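You operate a simulated robot arm through the tools that you are given. There is no shell and no other tool. Be economical: measure what you need, move in short steps, check, and stop when the job is done.

Carry out the task below with a simulated robot arm. There is one attempt and no reset: what you move stays moved.

TASK
Take the grey buffer and leave it on top of the squat beige tin.
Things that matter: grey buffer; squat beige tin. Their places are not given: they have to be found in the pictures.

It is judged by the outcome, as a careful person would: the job done as asked, and still so three seconds after it is handed in. It fails if anything else is knocked over, pushed out of place, dropped, spilled or broken.

THE ROBOT
A 7-joint arm with a two-finger parallel gripper, fixed in place. Base frame: the origin is at the foot of the arm, x ahead of it, y to its left, z up. Lengths are in m, angles in rad, forces in N, time in s.
With the tool pointing down near the work surface it reaches from about 0.22 to 0.58 m from the base axis. Its first joint turns from -1.152 to 1.152 rad. Payload 2.5 kg.
Tool frame: the origin (TCP) lies between the finger pads and is the grasp point; the fingertips stand 0.023 m ahead of it; z points along the fingers, y is the line along which they close. The gripper opens to 0.094 m. The fingers are 0.038 m wide and 0.01 m thick; the gripper's body (0.054 by 0.096 m) begins 0.039 m behind the TCP.
Orientation is that of the tool frame in the base frame, as [roll, pitch, yaw] about the fixed x, y, z axes, in that order (R = Rz(yaw) Ry(pitch) Rx(roll)). With the fingers straight down and closing along the base's y, the tool's x points along the base's -x, its y along +y and its z along -z.

THE INTERFACE
- The arm moves only by the tool play_rows. Its argument "targets" is a list of rows, each an object of numbers (a shift or turn left out is 0, a gripper value left out holds the last): "grip": the closure, from 0 (fully open) to 1 (shut); "tx", "ty", "tz": the shift along the base's x, y, z in m; "rx", "ry", "rz": the turn, a rotation vector about the base's x, y, z in degrees. In form: [{"grip": .., "tx": .., "ty": .., "tz": .., "rx": .., "ry": .., "rz": ..}, ...]. A call has 1 to 8 rows; each row is the pose to reach, as a shift and turn from the pose commanded when the call began. A row lasts 0.2 s, in which the tool goes at most 0.05 m and 0.15 rad; a call with a longer step from one row to the next is refused whole, and so is a gripper value outside its range. A pose out of reach is approached as far as the arm can. The call stops where the force on the tool passes 40 N (or 10 N more than at its start, if that is more) or the arm is blocked; 0.2 s more then pass. The fingers move at their own pace (about 0.108 m/s each) and stop on an object; they squeeze with about 33 N. The grip force told is the motor's: it shows also when the fingers shut on nothing. Time passes only in rows, and 0.2 s behind the last, so rows that repeat a pose let the fingers close. It gives the time, the measured TCP pose, the force on the tool (base axes), the opening and the grip force at its end, in the units of the frame above (readings bear some noise).
- Cameras (640 x 400 px; columns grow to the right, rows downward): "scene" is fixed at [0.0905, -0.3936, 0.5461]; the picture's right is [0.97, -0.23, 0.00], its down [-0.13, -0.54, -0.83] and it looks along [0.19, 0.81, -0.55] (base axes); focal length 321 px, centre (320, 200). "wrist" rides on the gripper at [-0.039, 0, -0.044] in the tool frame; the picture's right is [0.00, -1.00, 0.00], its down [0.97, 0.00, -0.24] and it looks along [0.24, 0.00, 0.97] (tool axes); focal length 218 px, centre (320, 200).
- get_image(camera): a new picture of that camera. No time passes.
- probe_pixels(camera, pixels): for up to 12 pixels [column, row] of the newest picture of that camera ("zoom" is the newest enlarged one), the place [x, y, z] in the base frame of the surface seen there, good to about 0.002 m. No time passes.
- enlarge(camera, box): a new picture of the part [left, top, right, bottom] of that camera's present view, enlarged. No time passes.
- hand_in(): hands the job in; it is judged then, once.

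Work in short steps. Measure before you move; look again where a grasp or a placing could have gone wrong, and mend it. You have 60 turns and 24 pictures in all, the two below and enlarged ones among them. Open the gripper and draw the arm clear of the work before you hand the job in, unless the task says otherwise; then end with one line.

The tools are called after ">>>" as a command line: name --argument value ..., lists and objects as JSON in quotes. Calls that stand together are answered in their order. play_rows: Moves the arm, as the interface text tells. Its arguments: {"type":"object","properties":{"targets":{"type":"array"}},"required":["targets"]} The other tools are called the same way: get_image (camera) takes a picture; probe_pixels (camera, pixels) gives the place of the surface under pixels of a picture; enlarge (camera, box) takes an enlarged picture of a part of a camera's view; hand_in () hands the job in.

At the start:

```text
time_s: 0.0
tool_pos: [0.447, 0.0465, 0.3282]
orientation: [-3.141, 0.0, 3.141]
force: [0.3, -0.5, 0.1]
width: 0.0937
finger_force: 0.1
```

scene: 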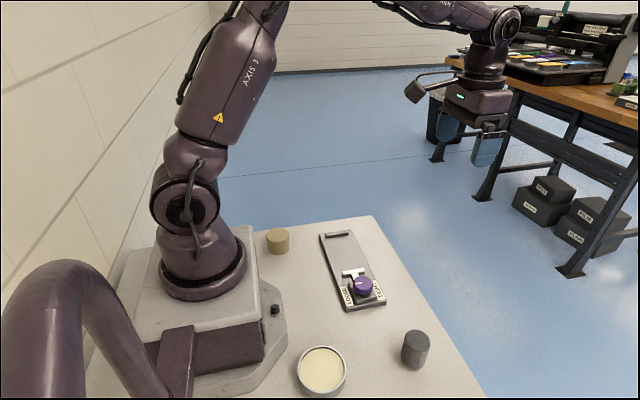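
wrist: 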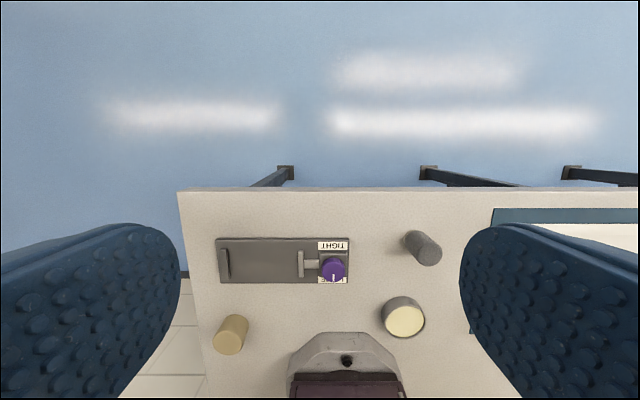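

The grey cylinder is at scene (415,348), the beige candidates are at (277,240) and (322,370). I'll enlarge and probe them.

>>> enlarge --camera "scene" --box '[230, 210, 470, 400]'

>>> probe_pixels --camera "scene" --pixels '[[415, 337], [404, 337], [427, 337], [415, 331], [415, 360], [322, 370], [322, 347], [300, 372], [346, 372], [277, 233], [277, 248], [380, 350]]'

>>> probe_pixels --camera "wrist" --pixels '[[428, 250], [412, 240], [404, 320], [404, 300], [385, 318], [424, 318], [225, 343], [237, 322], [335, 268], [280, 260]]'

```text
2.11 times, centred on (350, 305) of scene
```

zoom: 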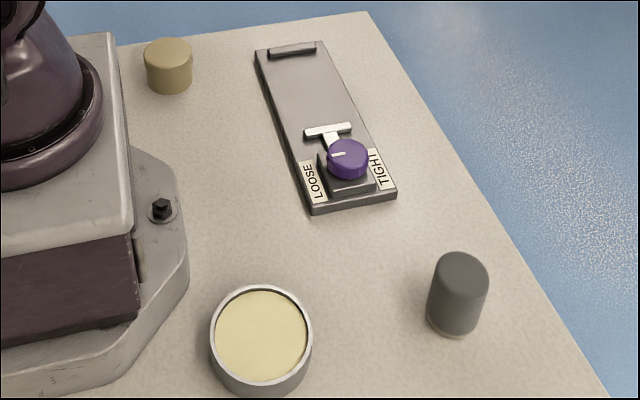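

```text
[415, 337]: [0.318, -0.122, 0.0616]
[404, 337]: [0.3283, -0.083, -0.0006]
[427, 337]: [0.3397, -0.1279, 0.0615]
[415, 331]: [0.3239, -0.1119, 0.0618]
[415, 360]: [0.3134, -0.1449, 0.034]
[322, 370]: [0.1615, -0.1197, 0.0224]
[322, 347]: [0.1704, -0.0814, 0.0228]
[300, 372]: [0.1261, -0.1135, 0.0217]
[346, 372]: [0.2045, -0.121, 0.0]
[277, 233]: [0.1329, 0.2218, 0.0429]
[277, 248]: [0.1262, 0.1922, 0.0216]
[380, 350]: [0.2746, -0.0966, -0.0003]
```

```text
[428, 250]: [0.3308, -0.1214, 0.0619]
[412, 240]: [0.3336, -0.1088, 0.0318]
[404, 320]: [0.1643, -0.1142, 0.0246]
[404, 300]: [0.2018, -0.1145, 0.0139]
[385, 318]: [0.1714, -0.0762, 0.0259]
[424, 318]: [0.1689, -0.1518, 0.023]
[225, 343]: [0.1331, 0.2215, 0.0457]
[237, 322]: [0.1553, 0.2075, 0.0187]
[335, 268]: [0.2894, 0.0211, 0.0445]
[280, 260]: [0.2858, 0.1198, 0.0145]
```

Checking details of the grey cylinder and the beige cylinder up close.

>>> enlarge --camera "scene" --box '[390, 320, 440, 380]'

>>> enlarge --camera "scene" --box '[250, 215, 310, 265]'

>>> enlarge --camera "wrist" --box '[190, 210, 470, 385]'

```text
6.67 times, centred on (415, 350) of scene
```

zoom: 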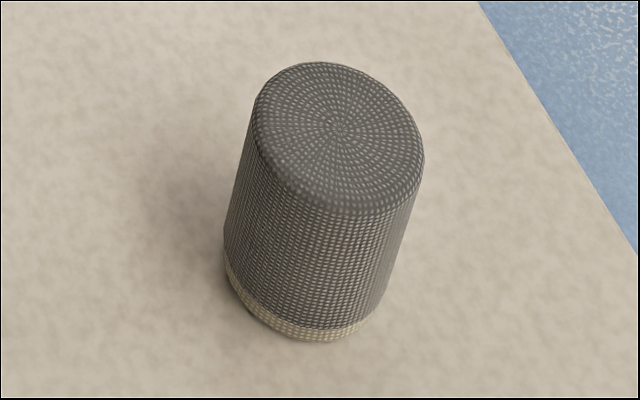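

```text
8.00 times, centred on (280, 240) of scene
```

zoom: 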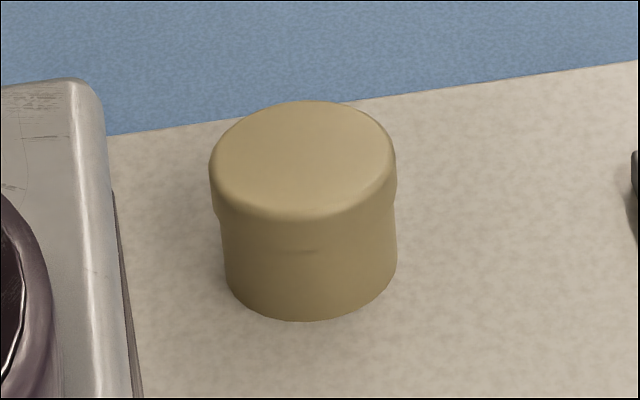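

```text
2.29 times, centred on (330, 298) of wrist
```

zoom: 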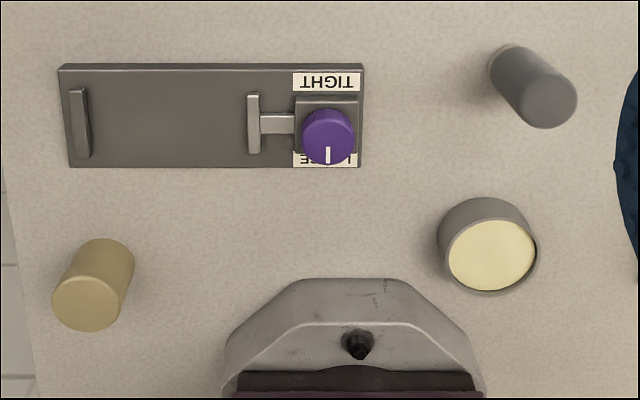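

The lidded beige tin is the target; the buffer stands upright. Measuring centres of both tops.

>>> probe_pixels --camera "scene" --pixels '[[417.7, 339.2], [406.3, 336.5], [429, 342], [414.8, 331], [419.5, 349], [411, 367], [277.9, 234], [270.5, 234], [287.5, 234], [278, 228.8], [278, 239.5], [278, 253]]'

```text
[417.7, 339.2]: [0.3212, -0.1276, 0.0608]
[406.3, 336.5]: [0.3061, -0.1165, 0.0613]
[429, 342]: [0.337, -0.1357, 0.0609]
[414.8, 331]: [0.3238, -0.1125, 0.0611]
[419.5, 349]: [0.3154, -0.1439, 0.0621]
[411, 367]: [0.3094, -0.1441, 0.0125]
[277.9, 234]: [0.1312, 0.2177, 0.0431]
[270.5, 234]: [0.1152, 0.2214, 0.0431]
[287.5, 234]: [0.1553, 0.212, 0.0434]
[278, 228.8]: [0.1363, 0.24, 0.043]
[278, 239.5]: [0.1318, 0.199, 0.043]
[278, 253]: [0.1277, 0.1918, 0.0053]
```

Buffer centre is about (0.321, -0.127), top 0.061; tin centre about (0.134, 0.218), top 0.043. I go above the buffer, staying high, and check the base plate near the tin.

>>> probe_pixels --camera "scene" --pixels '[[251, 230], [256, 270], [250, 250], [262, 280]]'

>>> play_rows --targets '[{"grip": 0, "tx": -0.025, "ty": -0.035, "tz": -0.02}, {"tx": -0.05, "ty": -0.07, "tz": -0.04}, {"tx": -0.075, "ty": -0.105, "tz": -0.06}, {"tx": -0.1, "ty": -0.14, "tz": -0.08}, {"tx": -0.126, "ty": -0.1735, "tz": -0.1}, {"tx": -0.126, "ty": -0.1735, "tz": -0.14}, {"tx": -0.126, "ty": -0.1735, "tz": -0.18}]'

>>> get_image --camera "wrist"

```text
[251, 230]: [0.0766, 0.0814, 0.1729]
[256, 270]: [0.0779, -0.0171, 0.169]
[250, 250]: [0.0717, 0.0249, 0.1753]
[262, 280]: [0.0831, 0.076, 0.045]
```

```text
time_s: 1.6
tool_pos: [0.3191, -0.1281, 0.1459]
orientation: [-3.14, 0.002, 3.141]
force: [-0.8, -0.4, 0.5]
width: 0.0938
finger_force: 0.0
```

```text
17 pictures are left
```

wrist: 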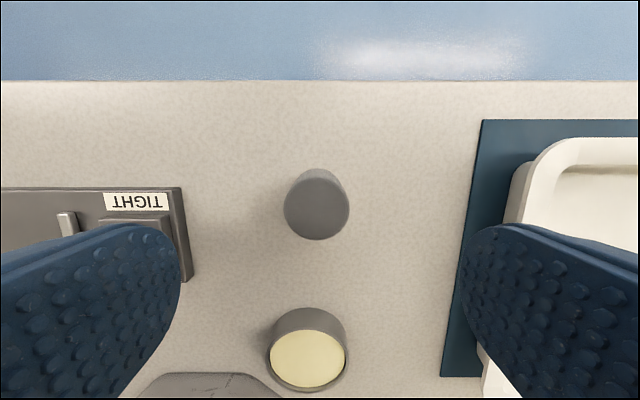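

Buffer top is centred near (317,210); a tray lies at right. Probing the buffer top and the nearest tray and device edges before descending.

>>> probe_pixels --camera "wrist" --pixels '[[317, 207], [287, 207], [346, 207], [317, 182], [317, 236], [475, 180], [512, 200], [181, 200], [530, 160]]'

```text
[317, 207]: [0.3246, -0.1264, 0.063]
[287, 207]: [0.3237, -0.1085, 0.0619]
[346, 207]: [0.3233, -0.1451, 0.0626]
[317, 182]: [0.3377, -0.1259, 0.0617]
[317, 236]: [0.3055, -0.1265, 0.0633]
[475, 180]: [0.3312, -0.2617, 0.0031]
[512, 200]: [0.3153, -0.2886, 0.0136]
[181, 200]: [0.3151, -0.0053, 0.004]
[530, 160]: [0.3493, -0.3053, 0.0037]
```

Clear of neighbours. Descend to TCP z≈0.045 and close.

>>> play_rows --targets '[{"grip": 0, "tx": 0.002, "tz": -0.035}, {"tx": 0.002, "tz": -0.07}, {"tx": 0.002, "tz": -0.09}, {"tx": 0.002, "tz": -0.102}, {"tx": 0.002, "tz": -0.102, "grip": 1}, {"tx": 0.002, "tz": -0.102, "grip": 1}, {"tx": 0.002, "tz": -0.102, "grip": 1}]'

```text
time_s: 3.2
tool_pos: [0.3245, -0.1248, 0.0456]
orientation: [3.142, -0.001, 3.141]
force: [0.2, -0.5, 0.6]
width: 0.0411
finger_force: 33.0
```

Gripped at width 0.041. Lift and look.

>>> play_rows --targets '[{"grip": 1, "tz": 0.02}, {"tz": 0.06}, {"tz": 0.1}, {"tz": 0.135}, {"tz": 0.135}]'

>>> get_image --camera "scene"

```text
time_s: 4.4
tool_pos: [0.3267, -0.1283, 0.1808]
orientation: [3.141, 0.001, 3.14]
force: [1.1, -0.6, 0.1]
width: 0.0
finger_force: 33.0
```

```text
16 pictures are left
```

scene: 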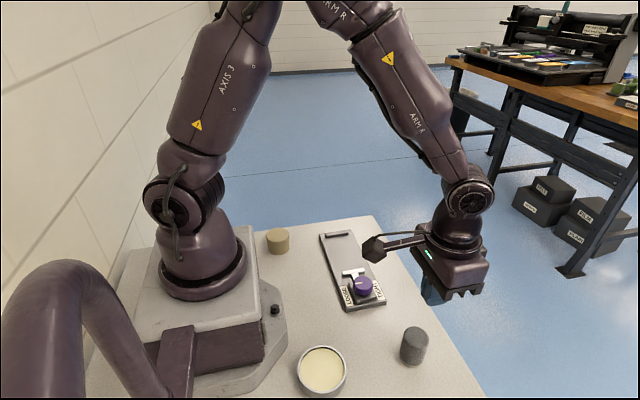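

The fingers are shut on nothing: the buffer slipped out and still stands near (414,346). Looking closely before another try.

>>> enlarge --camera "scene" --box '[385, 315, 445, 380]'

>>> get_image --camera "wrist"

>>> play_rows --targets '[{"grip": 0}, {"grip": 0}, {"grip": 0}]'

>>> probe_pixels --camera "scene" --pixels '[[416, 336], [406, 333], [427, 338], [413.5, 328], [417, 345], [410, 364]]'

```text
6.15 times, centred on (415, 348) of scene
```

zoom: 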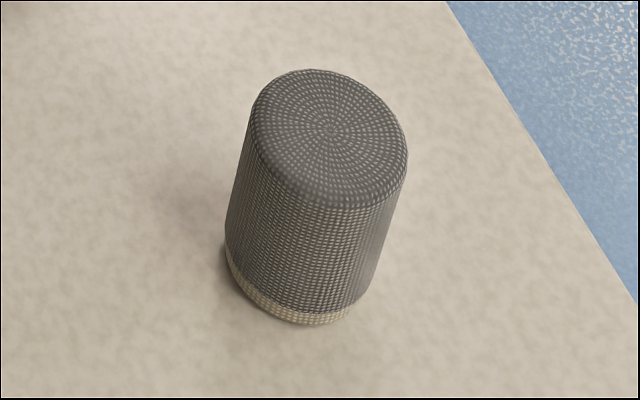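

```text
14 pictures are left
```

wrist: 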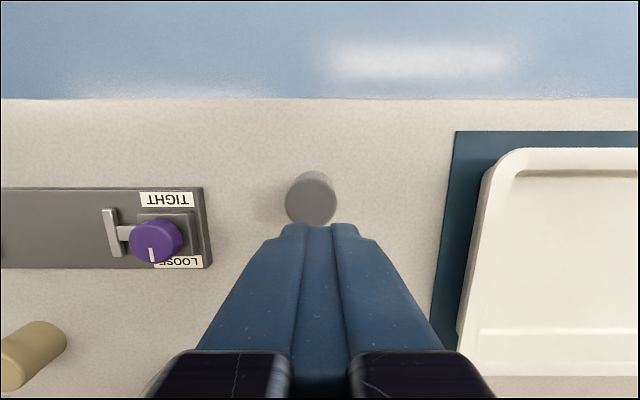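

```text
time_s: 5.2
tool_pos: [0.3262, -0.127, 0.1813]
orientation: [-3.14, 0.001, -3.141]
force: [-0.4, -0.2, -1.2]
width: 0.0937
finger_force: 0.0
```

```text
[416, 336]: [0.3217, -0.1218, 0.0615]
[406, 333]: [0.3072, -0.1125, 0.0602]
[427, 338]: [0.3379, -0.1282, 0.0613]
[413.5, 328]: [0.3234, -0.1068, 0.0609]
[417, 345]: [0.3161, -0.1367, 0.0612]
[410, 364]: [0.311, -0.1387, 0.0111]
```

It stayed upright, shifted to about (0.322, -0.123). I'll grip lower (TCP z≈0.03) and lift only a few mm slowly to see what happens.

>>> play_rows --targets '[{"grip": 0, "tx": -0.001, "ty": 0.004, "tz": -0.045}, {"tx": -0.001, "ty": 0.004, "tz": -0.09}, {"tx": -0.001, "ty": 0.004, "tz": -0.125}, {"tx": -0.001, "ty": 0.004, "tz": -0.15}, {"tx": -0.001, "ty": 0.004, "tz": -0.15, "grip": 1}, {"tx": -0.001, "ty": 0.004, "tz": -0.15, "grip": 1}, {"tx": -0.001, "ty": 0.004, "tz": -0.15, "grip": 1}, {"tx": -0.001, "ty": 0.004, "tz": -0.15, "grip": 1}]'

>>> play_rows --targets '[{"grip": 1, "tz": 0.001}, {"tz": 0.002}, {"tz": 0.004}, {"tz": 0.006}, {"tz": 0.008}, {"tz": 0.01}, {"tz": 0.012}]'

>>> enlarge --camera "scene" --box '[370, 290, 470, 380]'

```text
time_s: 7.0
tool_pos: [0.3223, -0.1183, 0.035]
orientation: [-3.141, 0.0, -3.142]
force: [-0.8, 0.6, 0.3]
width: 0.041
finger_force: 33.4
```

```text
time_s: 8.6
tool_pos: [0.3232, -0.1209, 0.0427]
orientation: [3.141, 0.001, -3.141]
force: [0.5, -0.5, -0.2]
width: 0.0408
finger_force: 32.4
```

```text
4.44 times, centred on (420, 335) of scene
```

zoom: 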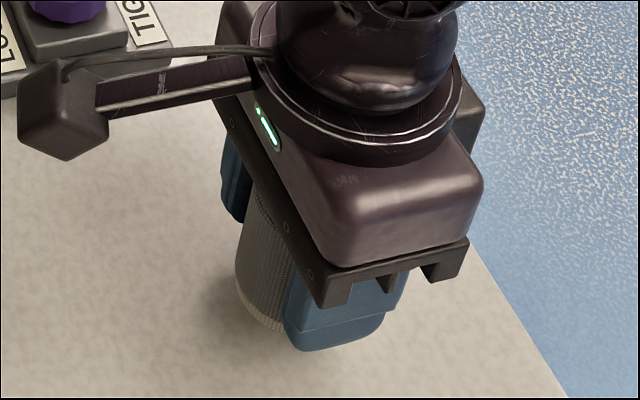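

Not clear if it lifted; probing the buffer's base and its side.

>>> probe_pixels --camera "zoom" --pixels '[[255, 317], [270, 327], [250, 305], [245, 300], [262, 325], [262, 330], [255, 325], [250, 200]]'

>>> play_rows --targets '[{"grip": 1, "tz": 0.002}, {"tz": 0.004}, {"tz": 0.006}, {"tz": 0.008}, {"tz": 0.01}, {"tz": 0.012}]'

>>> enlarge --camera "scene" --box '[370, 290, 470, 380]'

```text
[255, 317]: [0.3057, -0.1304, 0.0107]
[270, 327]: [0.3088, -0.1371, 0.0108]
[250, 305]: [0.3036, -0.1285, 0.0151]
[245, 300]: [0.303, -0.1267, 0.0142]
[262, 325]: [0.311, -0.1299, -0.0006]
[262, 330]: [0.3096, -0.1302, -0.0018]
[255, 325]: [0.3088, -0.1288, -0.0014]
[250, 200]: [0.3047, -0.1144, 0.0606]
```

```text
time_s: 10.0
tool_pos: [0.3224, -0.1212, 0.0548]
orientation: [3.141, 0.001, -3.141]
force: [0.2, -0.3, 0.1]
width: 0.0408
finger_force: 32.7
```

```text
4.44 times, centred on (420, 335) of scene
```

zoom: 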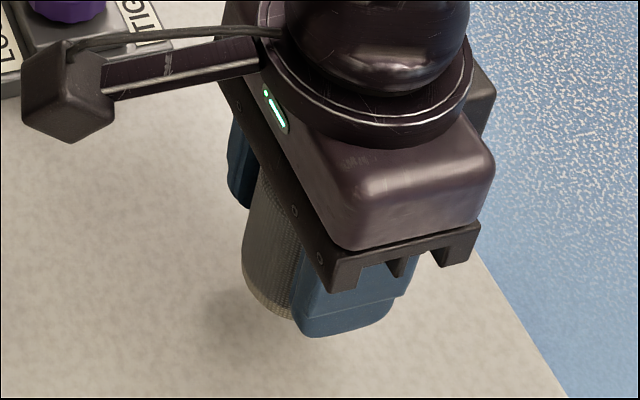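

The buffer now rises with the hand (shadow gap at its base). Measuring how far, to spot any slip.

>>> probe_pixels --camera "zoom" --pixels '[[270, 310], [250, 285], [255, 300], [285, 318], [246, 280], [255, 195]]'

>>> play_rows --targets '[{"grip": 1, "tz": 0.003}, {"tz": 0.007}, {"tz": 0.012}, {"tz": 0.017}, {"tz": 0.022}, {"tz": 0.026}, {"tz": 0.029}, {"tz": 0.03}]'

>>> enlarge --camera "scene" --box '[370, 270, 470, 360]'

```text
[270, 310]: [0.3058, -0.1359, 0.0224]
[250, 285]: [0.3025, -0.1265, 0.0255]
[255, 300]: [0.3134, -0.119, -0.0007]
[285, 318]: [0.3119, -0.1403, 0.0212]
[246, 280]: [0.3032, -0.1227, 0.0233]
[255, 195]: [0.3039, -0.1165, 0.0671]
```

```text
time_s: 11.8
tool_pos: [0.3205, -0.1216, 0.0867]
orientation: [-3.142, 0.0, -3.141]
force: [-0.3, 0.6, -0.3]
width: 0.041
finger_force: 33.1
```

```text
4.44 times, centred on (420, 315) of scene
```

zoom: 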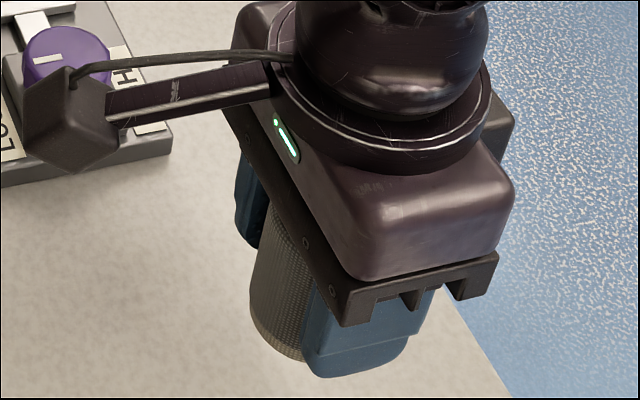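

Held firmly with no slip. Raise further gently and watch.

>>> probe_pixels --camera "zoom" --pixels '[[290, 350], [300, 357], [270, 335], [255, 315]]'

>>> play_rows --targets '[{"grip": 1, "tz": 0.004}, {"tz": 0.01}, {"tz": 0.018}, {"tz": 0.026}, {"tz": 0.034}, {"tz": 0.041}, {"tz": 0.046}, {"tz": 0.048}]'

>>> play_rows --targets '[{"grip": 1, "ty": 0.006}, {"ty": 0.016}, {"ty": 0.03}, {"ty": 0.045}, {"ty": 0.06}, {"ty": 0.075}, {"ty": 0.085}, {"ty": 0.09}]'

```text
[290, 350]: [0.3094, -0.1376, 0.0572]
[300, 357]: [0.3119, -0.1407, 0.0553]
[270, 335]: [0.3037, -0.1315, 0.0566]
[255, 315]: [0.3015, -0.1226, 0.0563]
```

```text
time_s: 13.6
tool_pos: [0.3237, -0.1226, 0.1337]
orientation: [-3.14, 0.001, 3.141]
force: [1.1, 0.6, -0.5]
width: 0.0407
finger_force: 33.5
```

```text
time_s: 15.4
tool_pos: [0.3224, -0.0311, 0.1342]
orientation: [-3.14, 0.0, 3.14]
force: [-0.7, 0.0, -1.4]
width: 0.041
finger_force: 32.8
```

Still held (width 0.041). Continue along an arc around the base.

>>> play_rows --targets '[{"grip": 1, "ty": 0.006}, {"ty": 0.02}, {"tx": -0.001, "ty": 0.036}, {"tx": -0.003, "ty": 0.054}, {"tx": -0.006, "ty": 0.072}, {"tx": -0.01, "ty": 0.09}, {"tx": -0.015, "ty": 0.104}, {"tx": -0.018, "ty": 0.11}]'

>>> play_rows --targets '[{"grip": 1, "tx": -0.003, "ty": 0.006}, {"tx": -0.01, "ty": 0.018}, {"tx": -0.018, "ty": 0.034}, {"tx": -0.028, "ty": 0.05}, {"tx": -0.04, "ty": 0.066}, {"tx": -0.053, "ty": 0.08}, {"tx": -0.065, "ty": 0.09}, {"tx": -0.074, "ty": 0.096}]'

>>> get_image --camera "scene"

```text
time_s: 17.2
tool_pos: [0.3034, 0.0792, 0.1319]
orientation: [3.141, 0.0, 3.138]
force: [-0.1, -0.1, 0.2]
width: 0.0409
finger_force: 33.3
```

```text
time_s: 19.0
tool_pos: [0.2307, 0.1751, 0.1336]
orientation: [3.14, 0.002, 3.14]
force: [0.7, -1.0, -0.4]
width: 0.0409
finger_force: 32.6
```

```text
10 pictures are left
```

scene: 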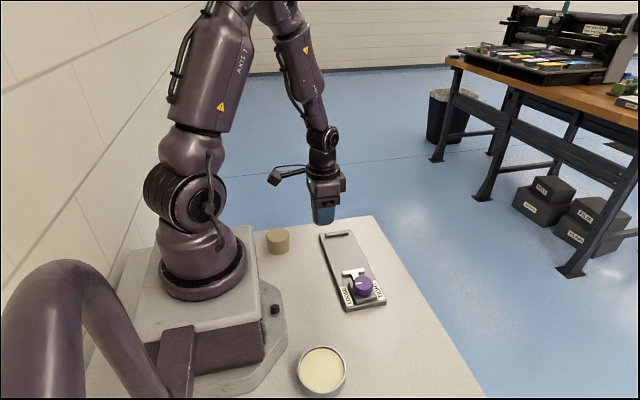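

Still held. Getting a precise tin centre from an enlarged view.

>>> enlarge --camera "scene" --box '[260, 218, 300, 258]'

>>> get_image --camera "wrist"

```text
10.00 times, centred on (280, 238) of scene
```

zoom: 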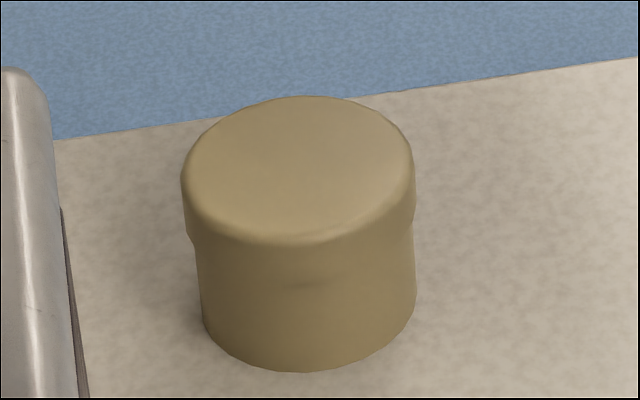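

```text
8 pictures are left
```

wrist: 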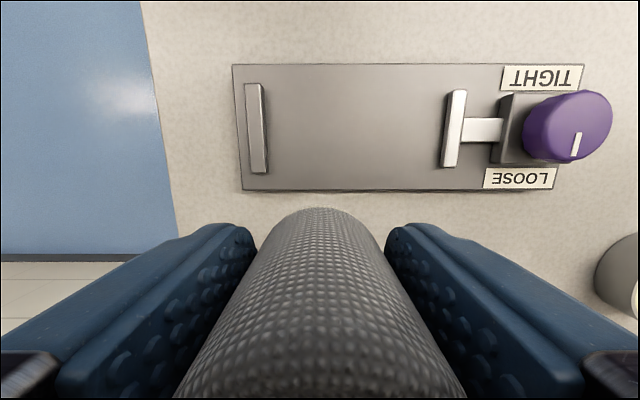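

The buffer hangs upright in the fingers. Probing the lid's rim points.

>>> probe_pixels --camera "zoom" --pixels '[[297, 165], [190, 172], [405, 158], [310, 102], [285, 225], [230, 120], [370, 115], [215, 210], [370, 205], [290, 300], [205, 300], [410, 300]]'

```text
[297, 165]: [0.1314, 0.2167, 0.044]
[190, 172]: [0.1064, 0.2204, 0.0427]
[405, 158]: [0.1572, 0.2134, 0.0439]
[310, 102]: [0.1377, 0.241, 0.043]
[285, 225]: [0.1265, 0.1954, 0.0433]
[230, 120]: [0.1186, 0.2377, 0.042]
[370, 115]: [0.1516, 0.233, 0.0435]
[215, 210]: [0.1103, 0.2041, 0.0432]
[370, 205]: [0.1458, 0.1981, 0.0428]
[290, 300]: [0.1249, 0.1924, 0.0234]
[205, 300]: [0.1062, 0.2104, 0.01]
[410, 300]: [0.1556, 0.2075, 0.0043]
```

Tin centre (0.132, 0.218), lid radius ~0.025, top 0.043. Move above it at the present height.

>>> play_rows --targets '[{"grip": 1, "tx": -0.006, "ty": 0.003}, {"tx": -0.02, "ty": 0.009}, {"tx": -0.036, "ty": 0.017}, {"tx": -0.053, "ty": 0.025}, {"tx": -0.07, "ty": 0.033}, {"tx": -0.085, "ty": 0.04}, {"tx": -0.095, "ty": 0.0445}, {"tx": -0.098, "ty": 0.045}]'

>>> play_rows --targets '[{"grip": 1, "tz": -0.003}, {"tz": -0.01}, {"tz": -0.018}, {"tz": -0.026}, {"tz": -0.034}, {"tz": -0.04}, {"tz": -0.044}, {"tz": -0.045}]'

>>> enlarge --camera "scene" --box '[240, 190, 320, 260]'

```text
time_s: 20.8
tool_pos: [0.1311, 0.2177, 0.134]
orientation: [3.141, 0.001, 3.141]
force: [-1.1, 0.4, -0.3]
width: 0.0409
finger_force: 33.0
```

```text
time_s: 22.6
tool_pos: [0.1321, 0.2195, 0.0887]
orientation: [-3.141, 0.001, 3.141]
force: [-0.1, 0.1, -0.4]
width: 0.0406
finger_force: 33.4
```

```text
5.71 times, centred on (280, 225) of scene
```

zoom: 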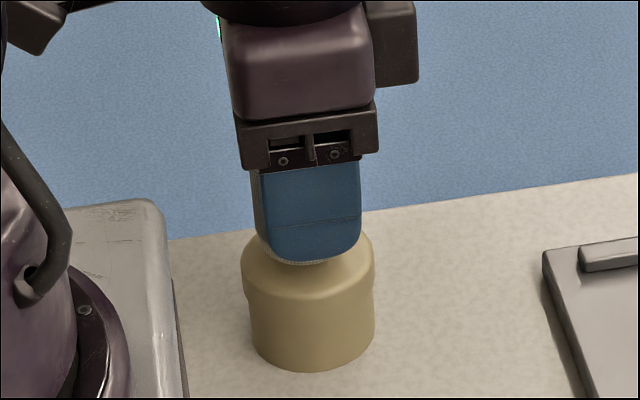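

Well centred above the lid. Lowering in small steps while watching force.

>>> play_rows --targets '[{"grip": 1, "tz": -0.003}, {"tz": -0.006}, {"tz": -0.009}, {"tz": -0.01}, {"tz": -0.011}, {"tz": -0.011}]'

>>> play_rows --targets '[{"grip": 1, "tz": -0.001}, {"tz": -0.001}, {"tz": -0.002}, {"tz": -0.002}]'

>>> enlarge --camera "scene" --box '[250, 205, 310, 255]'

```text
time_s: 24.0
tool_pos: [0.1332, 0.2186, 0.0777]
orientation: [-3.141, 0.0, -3.141]
force: [0.1, 0.0, 0.4]
width: 0.041
finger_force: 33.2
```

```text
time_s: 25.0
tool_pos: [0.1331, 0.219, 0.0766]
orientation: [3.137, 0.001, -3.14]
force: [-2.1, 5.6, 24.7]
width: 0.0407
finger_force: 33.3
```

```text
8.00 times, centred on (280, 230) of scene
```

zoom: 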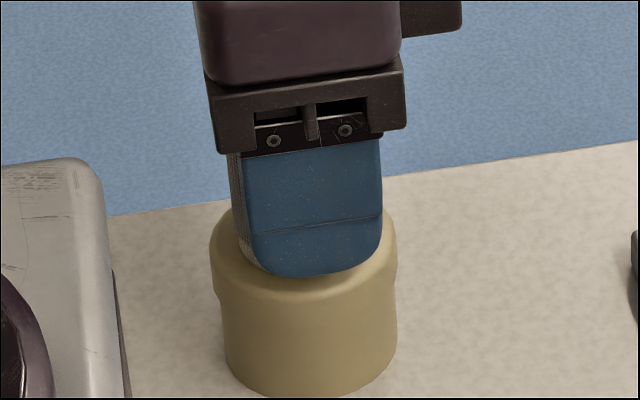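

Contact: 24.7 N upward, so the buffer sits on the lid. Ease up 1 mm, then open partway.

>>> play_rows --targets '[{"grip": 1, "tz": 0.001}, {"grip": 1, "tz": 0.001}, {"grip": 0.45, "tz": 0.001}, {"grip": 0.3, "tz": 0.001}, {"grip": 0, "tz": 0.001}, {"grip": 0, "tz": 0.001}, {"grip": 0, "tz": 0.001}]'

>>> get_image --camera "wrist"

```text
time_s: 26.6
tool_pos: [0.1323, 0.2182, 0.0766]
orientation: [-3.141, 0.0, -3.14]
force: [0.0, 0.2, -0.5]
width: 0.0939
finger_force: 0.1
```

```text
5 pictures are left
```

wrist: 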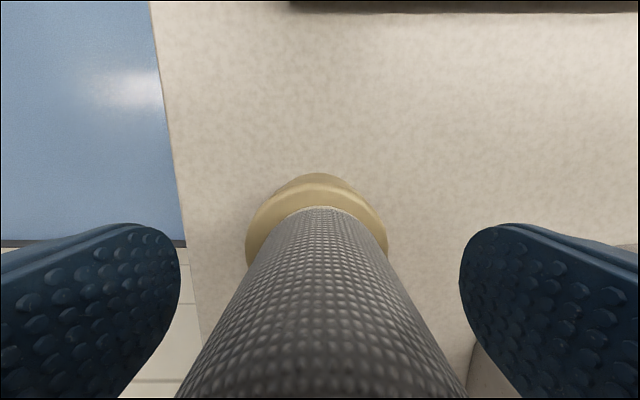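

The buffer stands on the lid, fingers open and clear on both sides. Retreat straight up.

>>> play_rows --targets '[{"grip": 0, "tz": 0.01}, {"tz": 0.03}, {"tz": 0.06}, {"tz": 0.09}, {"tz": 0.12}, {"tz": 0.15}, {"tz": 0.15, "tx": 0.04}, {"tz": 0.15, "tx": 0.08}]'

>>> play_rows --targets '[{"grip": 0, "tx": 0.04}, {"tx": 0.08}, {"tx": 0.1}, {"tx": 0.1}]'

>>> get_image --camera "scene"

>>> enlarge --camera "scene" --box '[250, 195, 310, 255]'

```text
time_s: 28.4
tool_pos: [0.2115, 0.2195, 0.2291]
orientation: [-3.14, 0.001, -3.141]
force: [-0.6, -1.0, -0.4]
width: 0.094
finger_force: 0.0
```

```text
time_s: 29.4
tool_pos: [0.3128, 0.2189, 0.2253]
orientation: [3.141, 0.0, 3.141]
force: [0.0, -1.0, 0.4]
width: 0.094
finger_force: 0.2
```

```text
4 pictures are left
```

scene: 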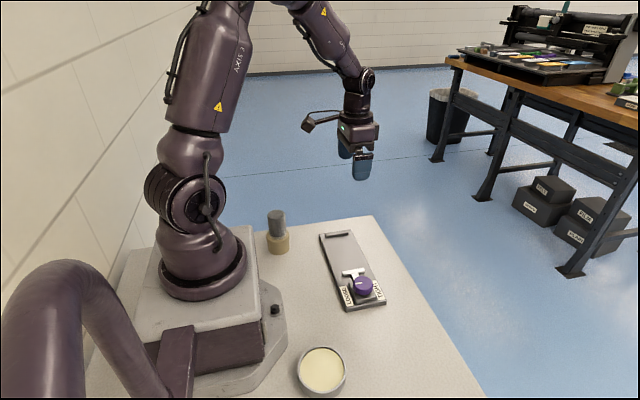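

```text
6.67 times, centred on (280, 225) of scene
```

zoom: 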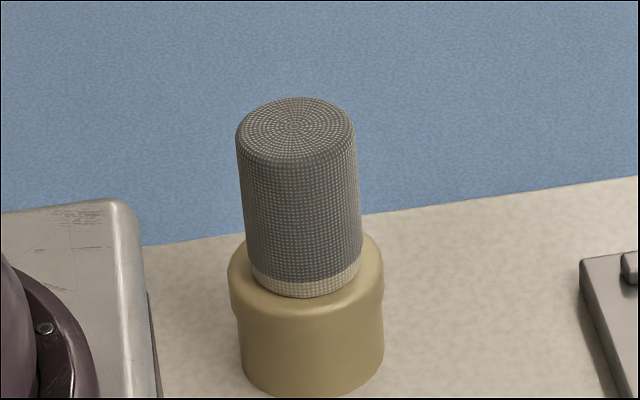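

The buffer stands upright on the tin's lid, slightly off centre but stable. Nothing else has moved and the arm is clear, so I'm handing in.

>>> hand_in

```text
The job is handed in.
```

The grey buffer is standing upright on the squat beige tin; my first grip slipped off without tipping it, and the second, lower grip held.
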